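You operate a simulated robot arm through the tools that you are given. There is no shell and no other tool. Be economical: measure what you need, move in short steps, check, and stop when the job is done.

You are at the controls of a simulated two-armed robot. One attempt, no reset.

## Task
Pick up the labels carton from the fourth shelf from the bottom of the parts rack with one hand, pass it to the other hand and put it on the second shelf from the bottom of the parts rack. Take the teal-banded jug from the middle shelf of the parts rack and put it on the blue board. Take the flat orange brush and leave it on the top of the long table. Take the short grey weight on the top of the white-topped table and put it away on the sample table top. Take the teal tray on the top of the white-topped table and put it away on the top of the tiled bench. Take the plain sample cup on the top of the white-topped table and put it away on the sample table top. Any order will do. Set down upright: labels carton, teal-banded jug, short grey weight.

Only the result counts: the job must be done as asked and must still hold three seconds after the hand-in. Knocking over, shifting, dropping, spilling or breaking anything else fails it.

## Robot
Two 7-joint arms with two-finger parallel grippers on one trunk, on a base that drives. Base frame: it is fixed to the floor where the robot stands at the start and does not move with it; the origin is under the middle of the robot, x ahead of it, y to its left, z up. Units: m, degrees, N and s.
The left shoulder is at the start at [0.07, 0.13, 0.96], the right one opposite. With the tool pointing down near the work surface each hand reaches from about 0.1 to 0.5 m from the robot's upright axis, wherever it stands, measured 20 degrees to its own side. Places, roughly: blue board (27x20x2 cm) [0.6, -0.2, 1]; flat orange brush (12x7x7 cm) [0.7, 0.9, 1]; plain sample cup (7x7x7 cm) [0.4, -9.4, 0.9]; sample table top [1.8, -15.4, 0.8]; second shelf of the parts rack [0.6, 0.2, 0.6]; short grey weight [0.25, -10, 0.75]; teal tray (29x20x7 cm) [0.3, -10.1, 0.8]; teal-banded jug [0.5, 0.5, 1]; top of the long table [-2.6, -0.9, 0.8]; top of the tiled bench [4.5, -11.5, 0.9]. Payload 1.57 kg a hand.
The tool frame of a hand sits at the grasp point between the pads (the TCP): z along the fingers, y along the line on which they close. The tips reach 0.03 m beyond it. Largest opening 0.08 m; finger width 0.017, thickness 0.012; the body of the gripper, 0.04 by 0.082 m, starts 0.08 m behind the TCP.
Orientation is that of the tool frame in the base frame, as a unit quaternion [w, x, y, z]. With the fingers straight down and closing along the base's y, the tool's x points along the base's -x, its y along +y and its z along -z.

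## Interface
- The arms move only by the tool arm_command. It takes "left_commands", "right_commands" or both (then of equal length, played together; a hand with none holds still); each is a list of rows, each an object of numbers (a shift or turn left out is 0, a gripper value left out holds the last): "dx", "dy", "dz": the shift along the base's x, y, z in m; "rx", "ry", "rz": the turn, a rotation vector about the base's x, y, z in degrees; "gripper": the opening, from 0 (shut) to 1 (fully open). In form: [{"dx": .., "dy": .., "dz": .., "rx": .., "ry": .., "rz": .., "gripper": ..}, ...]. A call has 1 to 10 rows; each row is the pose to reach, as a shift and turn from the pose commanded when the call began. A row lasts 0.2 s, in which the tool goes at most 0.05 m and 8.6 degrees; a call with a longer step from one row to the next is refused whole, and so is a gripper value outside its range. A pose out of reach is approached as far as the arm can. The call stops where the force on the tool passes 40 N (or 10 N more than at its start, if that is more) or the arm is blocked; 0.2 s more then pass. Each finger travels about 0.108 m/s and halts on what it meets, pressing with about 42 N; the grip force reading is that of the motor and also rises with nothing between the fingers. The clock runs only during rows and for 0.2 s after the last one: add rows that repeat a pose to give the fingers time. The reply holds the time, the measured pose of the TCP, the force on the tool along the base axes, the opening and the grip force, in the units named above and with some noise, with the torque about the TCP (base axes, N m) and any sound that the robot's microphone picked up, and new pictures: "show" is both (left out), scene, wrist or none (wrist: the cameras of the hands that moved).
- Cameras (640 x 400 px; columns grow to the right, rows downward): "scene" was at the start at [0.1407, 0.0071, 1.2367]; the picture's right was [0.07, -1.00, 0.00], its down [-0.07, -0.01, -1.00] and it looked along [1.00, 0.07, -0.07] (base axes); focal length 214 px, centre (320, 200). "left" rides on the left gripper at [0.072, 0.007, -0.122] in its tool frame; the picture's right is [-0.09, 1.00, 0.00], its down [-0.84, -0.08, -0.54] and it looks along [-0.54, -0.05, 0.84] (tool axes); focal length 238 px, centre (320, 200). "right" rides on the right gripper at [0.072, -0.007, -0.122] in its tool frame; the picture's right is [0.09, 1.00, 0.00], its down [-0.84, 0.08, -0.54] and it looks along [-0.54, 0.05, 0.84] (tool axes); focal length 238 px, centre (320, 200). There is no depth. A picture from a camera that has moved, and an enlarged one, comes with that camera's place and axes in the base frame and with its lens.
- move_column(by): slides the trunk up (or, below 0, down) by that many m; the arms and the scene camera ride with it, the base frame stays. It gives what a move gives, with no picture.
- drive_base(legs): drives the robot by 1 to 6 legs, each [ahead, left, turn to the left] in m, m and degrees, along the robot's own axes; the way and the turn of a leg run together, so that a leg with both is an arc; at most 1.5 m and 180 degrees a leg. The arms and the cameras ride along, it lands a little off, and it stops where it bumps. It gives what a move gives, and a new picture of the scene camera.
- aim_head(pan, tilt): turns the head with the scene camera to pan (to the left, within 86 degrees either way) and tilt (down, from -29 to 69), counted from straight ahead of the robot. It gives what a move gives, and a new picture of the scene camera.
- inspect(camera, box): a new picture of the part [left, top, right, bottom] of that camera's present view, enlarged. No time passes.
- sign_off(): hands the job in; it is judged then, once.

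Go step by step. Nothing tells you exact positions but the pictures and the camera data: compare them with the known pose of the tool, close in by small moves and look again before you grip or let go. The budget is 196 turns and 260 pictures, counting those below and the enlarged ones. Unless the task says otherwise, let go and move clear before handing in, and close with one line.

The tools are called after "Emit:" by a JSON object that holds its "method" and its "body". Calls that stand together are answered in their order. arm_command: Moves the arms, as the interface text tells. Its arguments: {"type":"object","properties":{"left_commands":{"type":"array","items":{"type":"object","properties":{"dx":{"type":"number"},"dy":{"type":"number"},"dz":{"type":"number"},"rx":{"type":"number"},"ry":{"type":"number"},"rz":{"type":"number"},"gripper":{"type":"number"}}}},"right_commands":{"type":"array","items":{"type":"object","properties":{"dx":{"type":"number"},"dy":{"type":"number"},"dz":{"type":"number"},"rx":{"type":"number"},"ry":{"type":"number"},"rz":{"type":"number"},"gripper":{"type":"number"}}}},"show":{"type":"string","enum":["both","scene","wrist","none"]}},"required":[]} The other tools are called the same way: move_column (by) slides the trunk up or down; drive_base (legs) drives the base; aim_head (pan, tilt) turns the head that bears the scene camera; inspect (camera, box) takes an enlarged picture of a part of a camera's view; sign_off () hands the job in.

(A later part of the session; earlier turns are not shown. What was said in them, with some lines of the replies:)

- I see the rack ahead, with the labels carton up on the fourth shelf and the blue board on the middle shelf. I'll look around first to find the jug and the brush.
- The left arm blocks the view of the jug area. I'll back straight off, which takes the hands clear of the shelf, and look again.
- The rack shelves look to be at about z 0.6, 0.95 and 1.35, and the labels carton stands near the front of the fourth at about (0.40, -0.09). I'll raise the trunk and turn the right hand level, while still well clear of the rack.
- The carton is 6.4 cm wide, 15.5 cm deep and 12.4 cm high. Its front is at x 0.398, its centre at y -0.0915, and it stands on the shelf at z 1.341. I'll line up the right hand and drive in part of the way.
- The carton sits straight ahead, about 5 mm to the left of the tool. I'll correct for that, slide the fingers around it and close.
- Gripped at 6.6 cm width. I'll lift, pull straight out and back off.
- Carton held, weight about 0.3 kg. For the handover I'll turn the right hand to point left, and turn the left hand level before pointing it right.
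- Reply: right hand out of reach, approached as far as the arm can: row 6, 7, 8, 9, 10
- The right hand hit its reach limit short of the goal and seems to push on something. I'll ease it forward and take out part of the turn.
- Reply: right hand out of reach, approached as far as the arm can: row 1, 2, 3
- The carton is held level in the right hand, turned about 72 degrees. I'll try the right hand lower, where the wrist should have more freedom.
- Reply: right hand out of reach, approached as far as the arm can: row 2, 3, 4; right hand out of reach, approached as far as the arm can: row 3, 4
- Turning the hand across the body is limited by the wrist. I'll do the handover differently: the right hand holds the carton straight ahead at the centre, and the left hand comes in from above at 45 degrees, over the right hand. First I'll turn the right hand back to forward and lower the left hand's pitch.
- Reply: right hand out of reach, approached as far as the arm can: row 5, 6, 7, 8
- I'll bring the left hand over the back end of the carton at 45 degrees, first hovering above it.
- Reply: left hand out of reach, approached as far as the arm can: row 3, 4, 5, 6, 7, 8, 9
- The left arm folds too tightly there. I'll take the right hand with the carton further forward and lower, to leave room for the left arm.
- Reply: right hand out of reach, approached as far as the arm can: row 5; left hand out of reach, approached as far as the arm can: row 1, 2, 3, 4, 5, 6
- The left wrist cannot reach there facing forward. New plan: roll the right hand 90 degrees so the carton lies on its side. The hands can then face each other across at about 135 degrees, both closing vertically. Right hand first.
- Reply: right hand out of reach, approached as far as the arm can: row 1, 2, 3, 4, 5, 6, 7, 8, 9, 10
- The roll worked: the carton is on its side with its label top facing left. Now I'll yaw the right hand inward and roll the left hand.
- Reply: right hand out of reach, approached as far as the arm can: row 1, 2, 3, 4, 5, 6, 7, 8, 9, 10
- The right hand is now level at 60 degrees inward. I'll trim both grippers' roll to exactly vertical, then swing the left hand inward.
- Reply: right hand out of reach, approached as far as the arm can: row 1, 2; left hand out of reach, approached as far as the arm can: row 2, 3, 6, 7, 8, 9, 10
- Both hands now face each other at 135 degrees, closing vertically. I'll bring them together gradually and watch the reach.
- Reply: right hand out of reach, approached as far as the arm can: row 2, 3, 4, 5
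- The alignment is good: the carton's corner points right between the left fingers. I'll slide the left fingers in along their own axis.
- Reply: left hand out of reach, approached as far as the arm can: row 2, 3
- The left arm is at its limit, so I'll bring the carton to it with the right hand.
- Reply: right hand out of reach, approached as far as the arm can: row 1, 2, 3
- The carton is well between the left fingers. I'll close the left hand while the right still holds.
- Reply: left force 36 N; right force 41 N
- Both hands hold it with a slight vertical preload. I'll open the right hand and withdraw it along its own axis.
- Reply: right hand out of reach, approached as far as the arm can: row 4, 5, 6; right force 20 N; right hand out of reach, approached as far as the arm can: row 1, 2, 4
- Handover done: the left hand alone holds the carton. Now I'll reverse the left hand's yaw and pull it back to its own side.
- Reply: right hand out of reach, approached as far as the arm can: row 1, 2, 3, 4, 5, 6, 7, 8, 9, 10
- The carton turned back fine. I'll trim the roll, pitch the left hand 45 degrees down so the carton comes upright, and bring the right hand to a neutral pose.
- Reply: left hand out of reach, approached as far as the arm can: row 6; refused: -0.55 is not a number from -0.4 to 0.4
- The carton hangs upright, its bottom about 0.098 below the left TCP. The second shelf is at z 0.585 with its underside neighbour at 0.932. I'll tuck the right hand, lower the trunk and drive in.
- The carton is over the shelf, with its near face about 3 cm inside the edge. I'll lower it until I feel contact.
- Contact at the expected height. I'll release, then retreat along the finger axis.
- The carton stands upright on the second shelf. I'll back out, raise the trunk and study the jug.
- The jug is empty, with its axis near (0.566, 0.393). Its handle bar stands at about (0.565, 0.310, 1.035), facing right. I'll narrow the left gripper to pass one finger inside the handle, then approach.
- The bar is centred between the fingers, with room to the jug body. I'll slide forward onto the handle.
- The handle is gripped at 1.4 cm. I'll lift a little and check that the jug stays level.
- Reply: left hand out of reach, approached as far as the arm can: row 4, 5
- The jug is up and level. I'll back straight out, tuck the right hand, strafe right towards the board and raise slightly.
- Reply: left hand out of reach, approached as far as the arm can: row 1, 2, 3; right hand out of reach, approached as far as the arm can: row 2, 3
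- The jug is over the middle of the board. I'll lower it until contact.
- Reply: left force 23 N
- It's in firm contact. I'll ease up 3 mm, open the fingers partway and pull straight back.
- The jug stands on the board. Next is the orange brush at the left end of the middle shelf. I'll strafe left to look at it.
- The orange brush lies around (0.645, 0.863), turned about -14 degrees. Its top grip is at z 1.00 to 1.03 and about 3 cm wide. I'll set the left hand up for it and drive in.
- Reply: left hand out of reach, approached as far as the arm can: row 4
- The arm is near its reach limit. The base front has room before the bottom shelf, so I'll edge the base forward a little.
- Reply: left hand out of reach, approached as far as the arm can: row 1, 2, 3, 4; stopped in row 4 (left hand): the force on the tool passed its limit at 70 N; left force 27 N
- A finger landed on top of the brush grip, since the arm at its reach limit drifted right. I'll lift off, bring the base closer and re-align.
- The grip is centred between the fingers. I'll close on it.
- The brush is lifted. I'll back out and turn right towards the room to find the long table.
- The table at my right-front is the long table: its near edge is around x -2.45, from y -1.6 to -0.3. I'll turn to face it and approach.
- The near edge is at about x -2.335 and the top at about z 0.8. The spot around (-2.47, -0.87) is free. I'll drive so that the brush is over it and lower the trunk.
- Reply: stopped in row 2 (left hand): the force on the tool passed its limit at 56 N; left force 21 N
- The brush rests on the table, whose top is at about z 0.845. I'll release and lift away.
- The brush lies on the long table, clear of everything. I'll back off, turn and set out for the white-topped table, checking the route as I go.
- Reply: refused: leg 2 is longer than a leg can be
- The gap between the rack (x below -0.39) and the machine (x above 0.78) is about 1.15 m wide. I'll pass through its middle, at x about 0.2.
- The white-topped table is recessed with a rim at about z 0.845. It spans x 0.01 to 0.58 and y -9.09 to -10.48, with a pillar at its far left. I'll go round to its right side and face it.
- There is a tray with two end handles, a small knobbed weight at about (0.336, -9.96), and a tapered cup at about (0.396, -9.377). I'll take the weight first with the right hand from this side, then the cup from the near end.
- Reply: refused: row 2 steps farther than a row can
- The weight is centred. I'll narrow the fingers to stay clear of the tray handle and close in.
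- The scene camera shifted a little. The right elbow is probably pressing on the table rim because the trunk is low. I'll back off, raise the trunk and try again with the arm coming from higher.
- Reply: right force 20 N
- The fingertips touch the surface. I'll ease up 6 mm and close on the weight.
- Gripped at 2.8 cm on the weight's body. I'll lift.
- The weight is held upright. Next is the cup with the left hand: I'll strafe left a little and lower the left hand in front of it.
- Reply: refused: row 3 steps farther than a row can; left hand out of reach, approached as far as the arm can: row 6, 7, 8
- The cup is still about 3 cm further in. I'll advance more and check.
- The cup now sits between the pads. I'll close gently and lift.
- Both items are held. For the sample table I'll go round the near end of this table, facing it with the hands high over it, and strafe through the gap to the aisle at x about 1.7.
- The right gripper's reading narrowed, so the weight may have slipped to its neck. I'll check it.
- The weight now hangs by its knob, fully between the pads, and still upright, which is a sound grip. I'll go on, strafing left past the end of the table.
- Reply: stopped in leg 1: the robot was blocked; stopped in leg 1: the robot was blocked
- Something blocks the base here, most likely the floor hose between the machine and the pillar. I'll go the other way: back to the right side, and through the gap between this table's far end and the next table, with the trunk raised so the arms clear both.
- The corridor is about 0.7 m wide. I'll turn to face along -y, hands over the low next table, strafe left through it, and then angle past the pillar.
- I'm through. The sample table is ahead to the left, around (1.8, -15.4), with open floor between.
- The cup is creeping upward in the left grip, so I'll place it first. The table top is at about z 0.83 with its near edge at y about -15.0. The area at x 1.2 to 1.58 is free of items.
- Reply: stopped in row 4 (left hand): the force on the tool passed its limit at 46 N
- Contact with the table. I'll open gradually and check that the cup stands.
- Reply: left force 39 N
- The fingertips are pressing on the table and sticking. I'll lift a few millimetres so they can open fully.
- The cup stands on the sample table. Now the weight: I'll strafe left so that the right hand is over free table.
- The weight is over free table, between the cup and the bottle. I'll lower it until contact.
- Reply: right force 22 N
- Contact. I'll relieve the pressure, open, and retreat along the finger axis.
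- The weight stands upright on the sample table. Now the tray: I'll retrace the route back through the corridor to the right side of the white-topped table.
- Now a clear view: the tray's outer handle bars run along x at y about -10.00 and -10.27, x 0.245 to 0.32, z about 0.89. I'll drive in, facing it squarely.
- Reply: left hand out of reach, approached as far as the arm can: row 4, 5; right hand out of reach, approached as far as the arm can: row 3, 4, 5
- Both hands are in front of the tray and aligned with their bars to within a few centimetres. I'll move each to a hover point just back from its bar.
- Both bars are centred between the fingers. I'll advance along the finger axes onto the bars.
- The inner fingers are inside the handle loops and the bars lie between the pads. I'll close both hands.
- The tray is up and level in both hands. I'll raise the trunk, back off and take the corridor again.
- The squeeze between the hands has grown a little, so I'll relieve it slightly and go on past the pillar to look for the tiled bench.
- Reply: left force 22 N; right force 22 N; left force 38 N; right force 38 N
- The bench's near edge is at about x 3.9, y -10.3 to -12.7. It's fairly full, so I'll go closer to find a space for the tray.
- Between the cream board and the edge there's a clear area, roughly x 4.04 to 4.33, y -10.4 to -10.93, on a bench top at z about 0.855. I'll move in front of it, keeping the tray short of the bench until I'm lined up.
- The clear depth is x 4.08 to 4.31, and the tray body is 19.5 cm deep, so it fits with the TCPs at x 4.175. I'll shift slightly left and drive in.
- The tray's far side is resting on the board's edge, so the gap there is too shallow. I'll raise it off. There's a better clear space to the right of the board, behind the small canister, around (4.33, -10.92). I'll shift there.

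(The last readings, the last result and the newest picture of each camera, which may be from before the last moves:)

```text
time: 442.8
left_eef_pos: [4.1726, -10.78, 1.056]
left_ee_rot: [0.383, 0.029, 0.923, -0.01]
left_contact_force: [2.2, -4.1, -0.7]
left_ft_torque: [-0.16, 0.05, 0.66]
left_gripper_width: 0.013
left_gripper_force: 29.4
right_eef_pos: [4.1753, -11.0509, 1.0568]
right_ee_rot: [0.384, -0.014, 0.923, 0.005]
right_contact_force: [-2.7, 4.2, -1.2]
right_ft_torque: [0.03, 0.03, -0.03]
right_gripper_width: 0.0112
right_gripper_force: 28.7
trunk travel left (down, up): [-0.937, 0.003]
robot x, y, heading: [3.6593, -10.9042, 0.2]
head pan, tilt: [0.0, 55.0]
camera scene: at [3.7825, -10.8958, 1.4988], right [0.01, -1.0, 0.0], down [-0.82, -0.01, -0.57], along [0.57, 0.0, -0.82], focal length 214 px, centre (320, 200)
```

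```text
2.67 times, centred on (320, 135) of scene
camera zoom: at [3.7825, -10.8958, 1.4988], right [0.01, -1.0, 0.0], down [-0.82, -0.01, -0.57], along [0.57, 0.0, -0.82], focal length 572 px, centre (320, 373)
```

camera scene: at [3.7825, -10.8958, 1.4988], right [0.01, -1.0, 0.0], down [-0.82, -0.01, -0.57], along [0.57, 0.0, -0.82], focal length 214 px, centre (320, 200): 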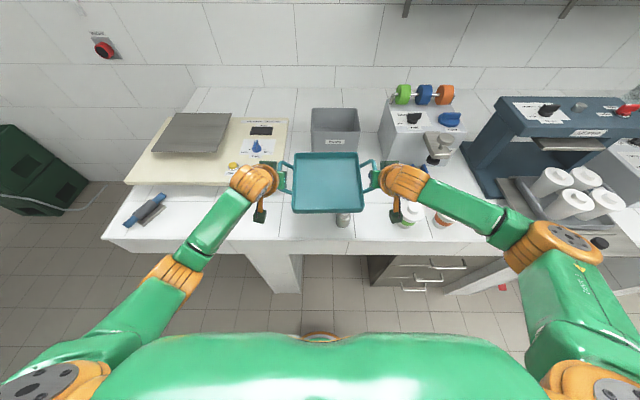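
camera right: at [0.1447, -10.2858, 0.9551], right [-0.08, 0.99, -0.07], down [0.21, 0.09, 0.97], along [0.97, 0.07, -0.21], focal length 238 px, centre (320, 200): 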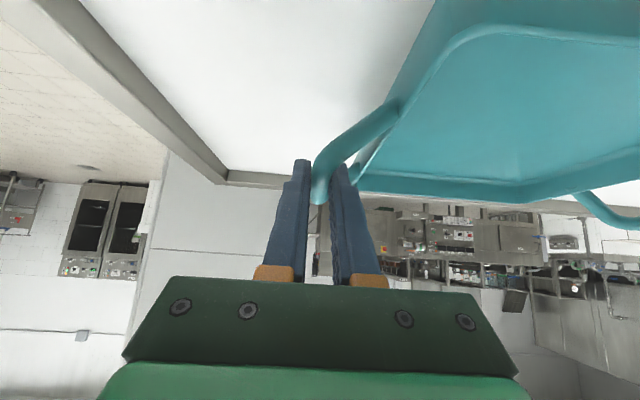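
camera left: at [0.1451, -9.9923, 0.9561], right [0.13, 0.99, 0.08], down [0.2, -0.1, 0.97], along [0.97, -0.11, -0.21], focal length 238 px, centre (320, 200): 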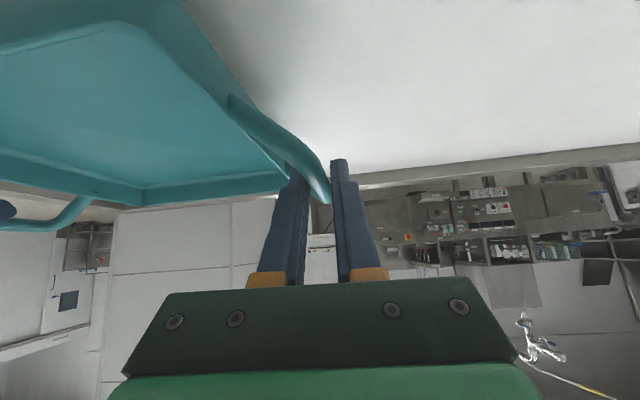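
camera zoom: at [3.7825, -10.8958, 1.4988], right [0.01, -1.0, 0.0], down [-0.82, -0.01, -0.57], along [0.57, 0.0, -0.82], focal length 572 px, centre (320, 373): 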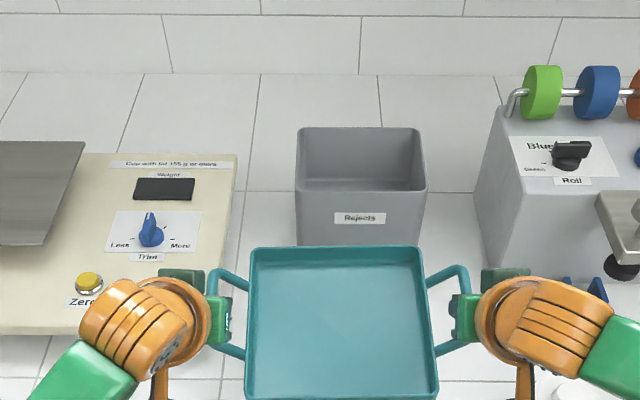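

The space right of the board is good. I'll shift 3 cm more to the right so the left fingers clear the board, and drive in to put the TCPs at x 4.29.

Emit:
{"method": "drive_base", "body": {"legs": [[0, -0.032, 0], [0.117, 0, 0]]}}

Emit:
{"method": "move_column", "body": {"by": -0.08}}

Emit:
{"method": "inspect", "body": {"camera": "scene", "box": [200, 80, 440, 250]}}

Emit:
{"method": "inspect", "body": {"camera": "left", "box": [0, 0, 640, 400]}}

```text
time: 444.4
left_eef_pos: [4.2868, -10.8125, 1.0576]
left_ee_rot: [0.385, 0.029, 0.922, -0.008]
left_contact_force: [2.7, -1.5, -0.7]
left_ft_torque: [-0.04, -0.06, 0.71]
left_gripper_width: 0.0129
left_gripper_force: 30.1
right_eef_pos: [4.2873, -11.0835, 1.0574]
right_ee_rot: [0.385, -0.013, 0.923, 0.006]
right_contact_force: [-2.2, 1.3, -1.5]
right_ft_torque: [0.07, 0.15, -0.06]
right_gripper_width: 0.011
right_gripper_force: 28.7
trunk travel left (down, up): [-0.937, 0.003]
robot x, y, heading: [3.7731, -10.9353, 0.4]
head pan, tilt: [0.0, 55.0]
camera scene: at [3.8937, -10.931, 1.4993], right [0.01, -1.0, 0.0], down [-0.82, -0.01, -0.58], along [0.58, 0.01, -0.82], focal length 214 px, centre (320, 200)
```

scene: 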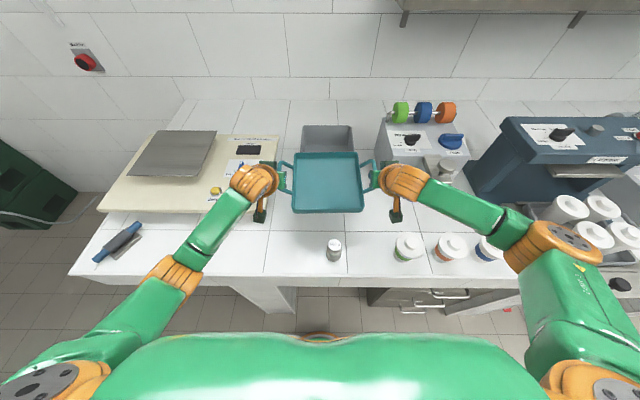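

```text
time: 445.6
left_eef_pos: [4.2901, -10.8131, 0.9745]
left_ee_rot: [0.383, 0.028, 0.923, -0.008]
left_contact_force: [2.6, -0.6, -0.7]
left_ft_torque: [-0.09, -0.11, 0.71]
left_gripper_width: 0.0129
left_gripper_force: 29.5
right_eef_pos: [4.2912, -11.0839, 0.9767]
right_ee_rot: [0.384, -0.013, 0.923, 0.005]
right_contact_force: [-2.2, 1.4, -2.2]
right_ft_torque: [0.04, 0.13, -0.04]
right_gripper_width: 0.0114
right_gripper_force: 29.6
trunk travel left (down, up): [-0.857, 0.083]
robot x, y, heading: [3.7782, -10.9318, 0.6]
head pan, tilt: [0.0, 55.0]
```

```text
2.35 times, centred on (320, 165) of scene
camera zoom: at [3.8987, -10.9311, 1.4189], right [0.01, -1.0, 0.0], down [-0.82, -0.01, -0.57], along [0.57, 0.01, -0.82], focal length 505 px, centre (320, 282)
```

zoom: 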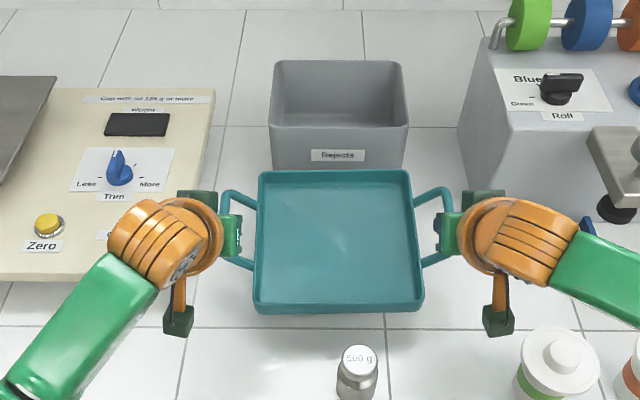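

```text
1.00 times, centred on (320, 200) of left (not enlarged: the box is as wide or as high as the picture)
camera zoom: at [4.1529, -10.7996, 1.0108], right [0.12, 0.99, 0.07], down [0.2, -0.1, 0.97], along [0.97, -0.11, -0.21], focal length 238 px, centre (320, 200)
```

zoom: 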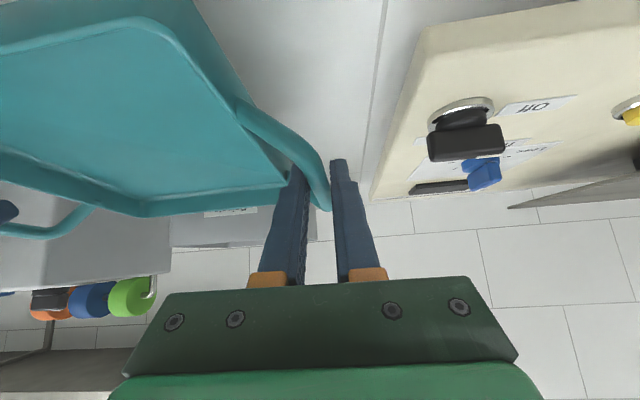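

Everything is clear around the tray. I'll lower both hands together until contact.

Emit:
{"method": "arm_command", "body": {"left_commands": [{"dz": -0.02}, {"dz": -0.035}, {"dz": -0.045}, {"dz": -0.051}, {"dz": -0.056}, {"dz": -0.061}], "right_commands": [{"dz": -0.02}, {"dz": -0.035}, {"dz": -0.045}, {"dz": -0.051}, {"dz": -0.056}, {"dz": -0.061}], "show": "scene"}}

```text
time: 447.0
left_eef_pos: [4.2872, -10.8141, 0.9184]
left_ee_rot: [0.386, 0.029, 0.922, -0.008]
left_contact_force: [6.5, 0.0, 12.7]
left_ft_torque: [0.02, -0.25, 0.74]
left_gripper_width: 0.0132
left_gripper_force: 29.6
right_eef_pos: [4.2887, -11.0826, 0.92]
right_ee_rot: [0.387, -0.014, 0.922, 0.007]
right_contact_force: [4.0, -1.6, 18.0]
right_ft_torque: [0.04, -0.2, -0.19]
right_gripper_width: 0.0115
right_gripper_force: 28.7
trunk travel left (down, up): [-0.857, 0.083]
robot x, y, heading: [3.7752, -10.931, 0.5]
head pan, tilt: [0.0, 55.0]
camera scene: at [3.892, -10.9312, 1.4198], right [0.01, -1.0, 0.0], down [-0.82, -0.01, -0.58], along [0.58, 0.01, -0.82], focal length 214 px, centre (320, 200)
```

scene: 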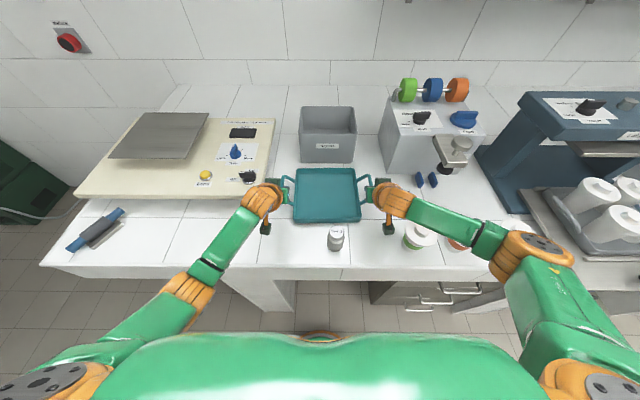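

The tray rests on the bench. I'll open both hands partway and withdraw along the finger axes.

Emit:
{"method": "arm_command", "body": {"left_commands": [{"dz": 0.003}, {"dz": 0.003, "gripper": 0.42}, {"dz": 0.003, "gripper": 0.42}, {"dz": 0.003, "gripper": 0.42}], "right_commands": [{"dz": 0.003}, {"dz": 0.003, "gripper": 0.42}, {"dz": 0.003, "gripper": 0.42}, {"dz": 0.003, "gripper": 0.42}], "show": "wrist"}}

```text
time: 448.0
left_eef_pos: [4.2893, -10.8139, 0.9186]
left_ee_rot: [0.383, 0.028, 0.923, -0.008]
left_contact_force: [0.1, -1.1, -0.7]
left_ft_torque: [0.0, 0.0, 0.0]
left_gripper_width: 0.0335
left_gripper_force: 0.0
right_eef_pos: [4.2925, -11.0833, 0.9168]
right_ee_rot: [0.383, -0.013, 0.924, 0.006]
right_contact_force: [-0.5, -0.6, -0.1]
right_ft_torque: [0.0, 0.0, -0.01]
right_gripper_width: 0.0336
right_gripper_force: 0.1
trunk travel left (down, up): [-0.857, 0.083]
robot x, y, heading: [3.7822, -10.9332, 0.5]
head pan, tilt: [0.0, 55.0]
camera right: at [4.155, -11.0941, 0.9521], right [-0.1, 0.99, -0.06], down [0.21, 0.08, 0.98], along [0.97, 0.08, -0.21], focal length 238 px, centre (320, 200)
camera left: at [4.1533, -10.7995, 0.9527], right [0.12, 0.99, 0.07], down [0.2, -0.1, 0.97], along [0.97, -0.11, -0.21], focal length 238 px, centre (320, 200)
```

right: 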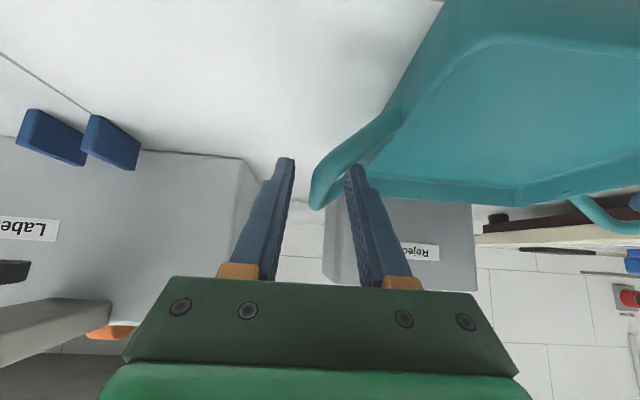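
left: 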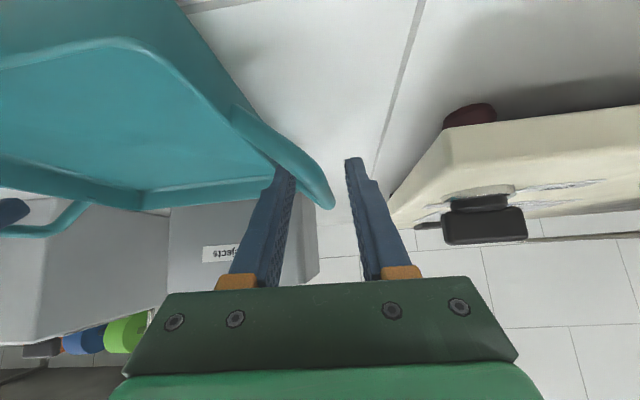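

Emit:
{"method": "arm_command", "body": {"left_commands": [{"dx": -0.02, "dz": 0.02}, {"dx": -0.045, "dz": 0.045}, {"dx": -0.07, "dz": 0.07}, {"dx": -0.1, "dz": 0.1}], "right_commands": [{"dx": -0.02, "dz": 0.02}, {"dx": -0.045, "dz": 0.045}, {"dx": -0.07, "dz": 0.07}, {"dx": -0.1, "dz": 0.1}], "show": "scene"}}

Emit:
{"method": "drive_base", "body": {"legs": [[-0.5, 0, 0]]}}

Emit:
{"method": "aim_head", "body": {"pan": 0, "tilt": 25}}

```text
time: 449.0
left_eef_pos: [4.1902, -10.8143, 1.0178]
left_ee_rot: [0.384, 0.029, 0.923, -0.008]
left_contact_force: [0.1, 0.2, 0.7]
left_ft_torque: [-0.02, -0.04, -0.03]
left_gripper_width: 0.0337
left_gripper_force: 0.1
right_eef_pos: [4.1884, -11.0852, 1.0188]
right_ee_rot: [0.384, -0.014, 0.923, 0.006]
right_contact_force: [1.0, -0.4, -0.8]
right_ft_torque: [-0.03, 0.02, 0.0]
right_gripper_width: 0.0335
right_gripper_force: 0.0
trunk travel left (down, up): [-0.857, 0.083]
robot x, y, heading: [3.7775, -10.9317, 0.5]
head pan, tilt: [0.0, 55.0]
camera scene: at [3.8959, -10.9317, 1.4191], right [0.01, -1.0, 0.0], down [-0.82, -0.01, -0.58], along [0.58, 0.01, -0.82], focal length 214 px, centre (320, 200)
```

scene: 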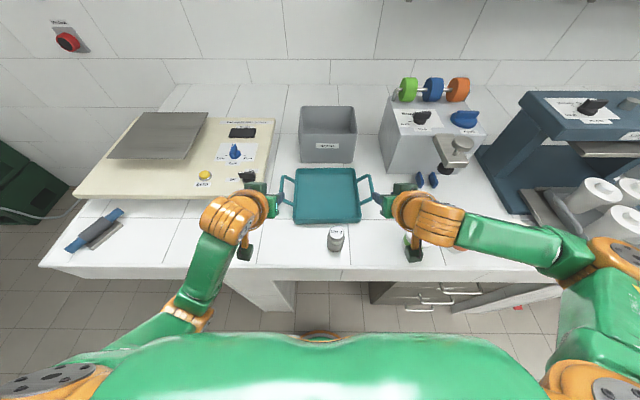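

```text
time: 452.0
left_eef_pos: [3.686, -10.8183, 1.0161]
left_ee_rot: [0.383, 0.028, 0.924, -0.008]
left_contact_force: [0.4, -1.1, 0.7]
left_ft_torque: [-0.04, 0.03, -0.01]
left_gripper_width: 0.0336
left_gripper_force: 0.1
right_eef_pos: [3.6843, -11.0876, 1.0171]
right_ee_rot: [0.383, -0.015, 0.924, 0.007]
right_contact_force: [-0.3, 0.8, -0.4]
right_ft_torque: [-0.01, 0.01, -0.02]
right_gripper_width: 0.0336
right_gripper_force: 0.1
trunk travel left (down, up): [-0.857, 0.083]
robot x, y, heading: [3.2722, -10.9382, 0.6]
head pan, tilt: [0.0, 55.0]
camera scene: at [3.3926, -10.9361, 1.4187], right [0.01, -1.0, 0.0], down [-0.82, -0.01, -0.57], along [0.57, 0.01, -0.82], focal length 214 px, centre (320, 200)
```

scene: 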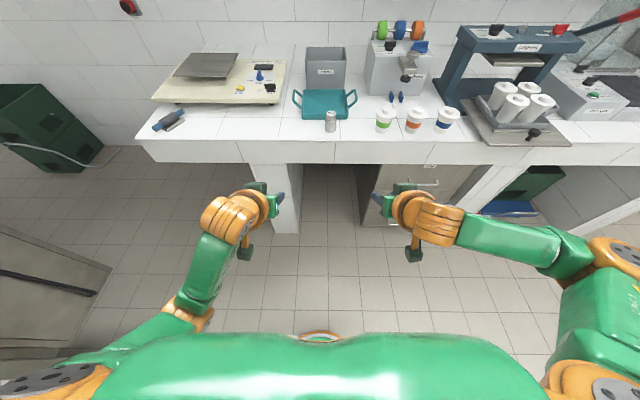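

```text
time: 452.9
left_eef_pos: [3.683, -10.8174, 1.0162]
left_ee_rot: [0.384, 0.027, 0.923, -0.007]
left_contact_force: [0.5, 0.6, 0.9]
left_ft_torque: [0.01, -0.03, 0.0]
left_gripper_width: 0.0337
left_gripper_force: 0.1
right_eef_pos: [3.684, -11.088, 1.0174]
right_ee_rot: [0.384, -0.014, 0.923, 0.006]
right_contact_force: [-0.1, -0.8, 0.8]
right_ft_torque: [0.02, 0.02, -0.02]
right_gripper_width: 0.0336
right_gripper_force: 0.1
trunk travel left (down, up): [-0.857, 0.083]
robot x, y, heading: [3.2714, -10.9398, 0.5]
head pan, tilt: [0.0, 25.0]
camera scene: at [3.4109, -10.9359, 1.4628], right [0.01, -1.0, 0.0], down [-0.42, 0.0, -0.91], along [0.91, 0.01, -0.42], focal length 214 px, centre (320, 200)
```

scene: 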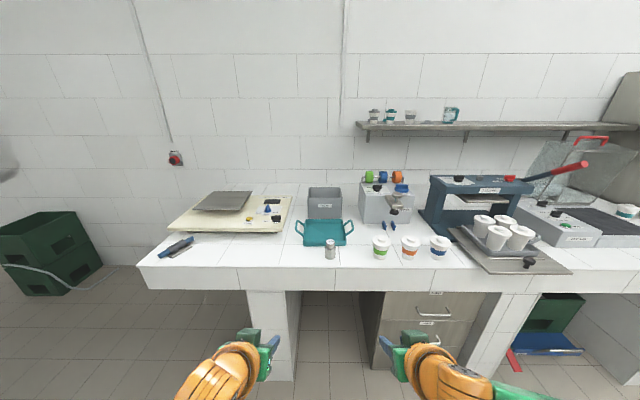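

All six items have been placed and let go, the tray sits free on the tiled bench, and both hands are clear. I'm handing in.

Emit:
{"method": "sign_off", "body": {}}

```text
The job is handed in.
```

I moved all six items to where you asked, with the labels carton passed from the right hand to the left. The carton, jug and weight were upright when I let go, and I handed the job in with both hands empty and clear.
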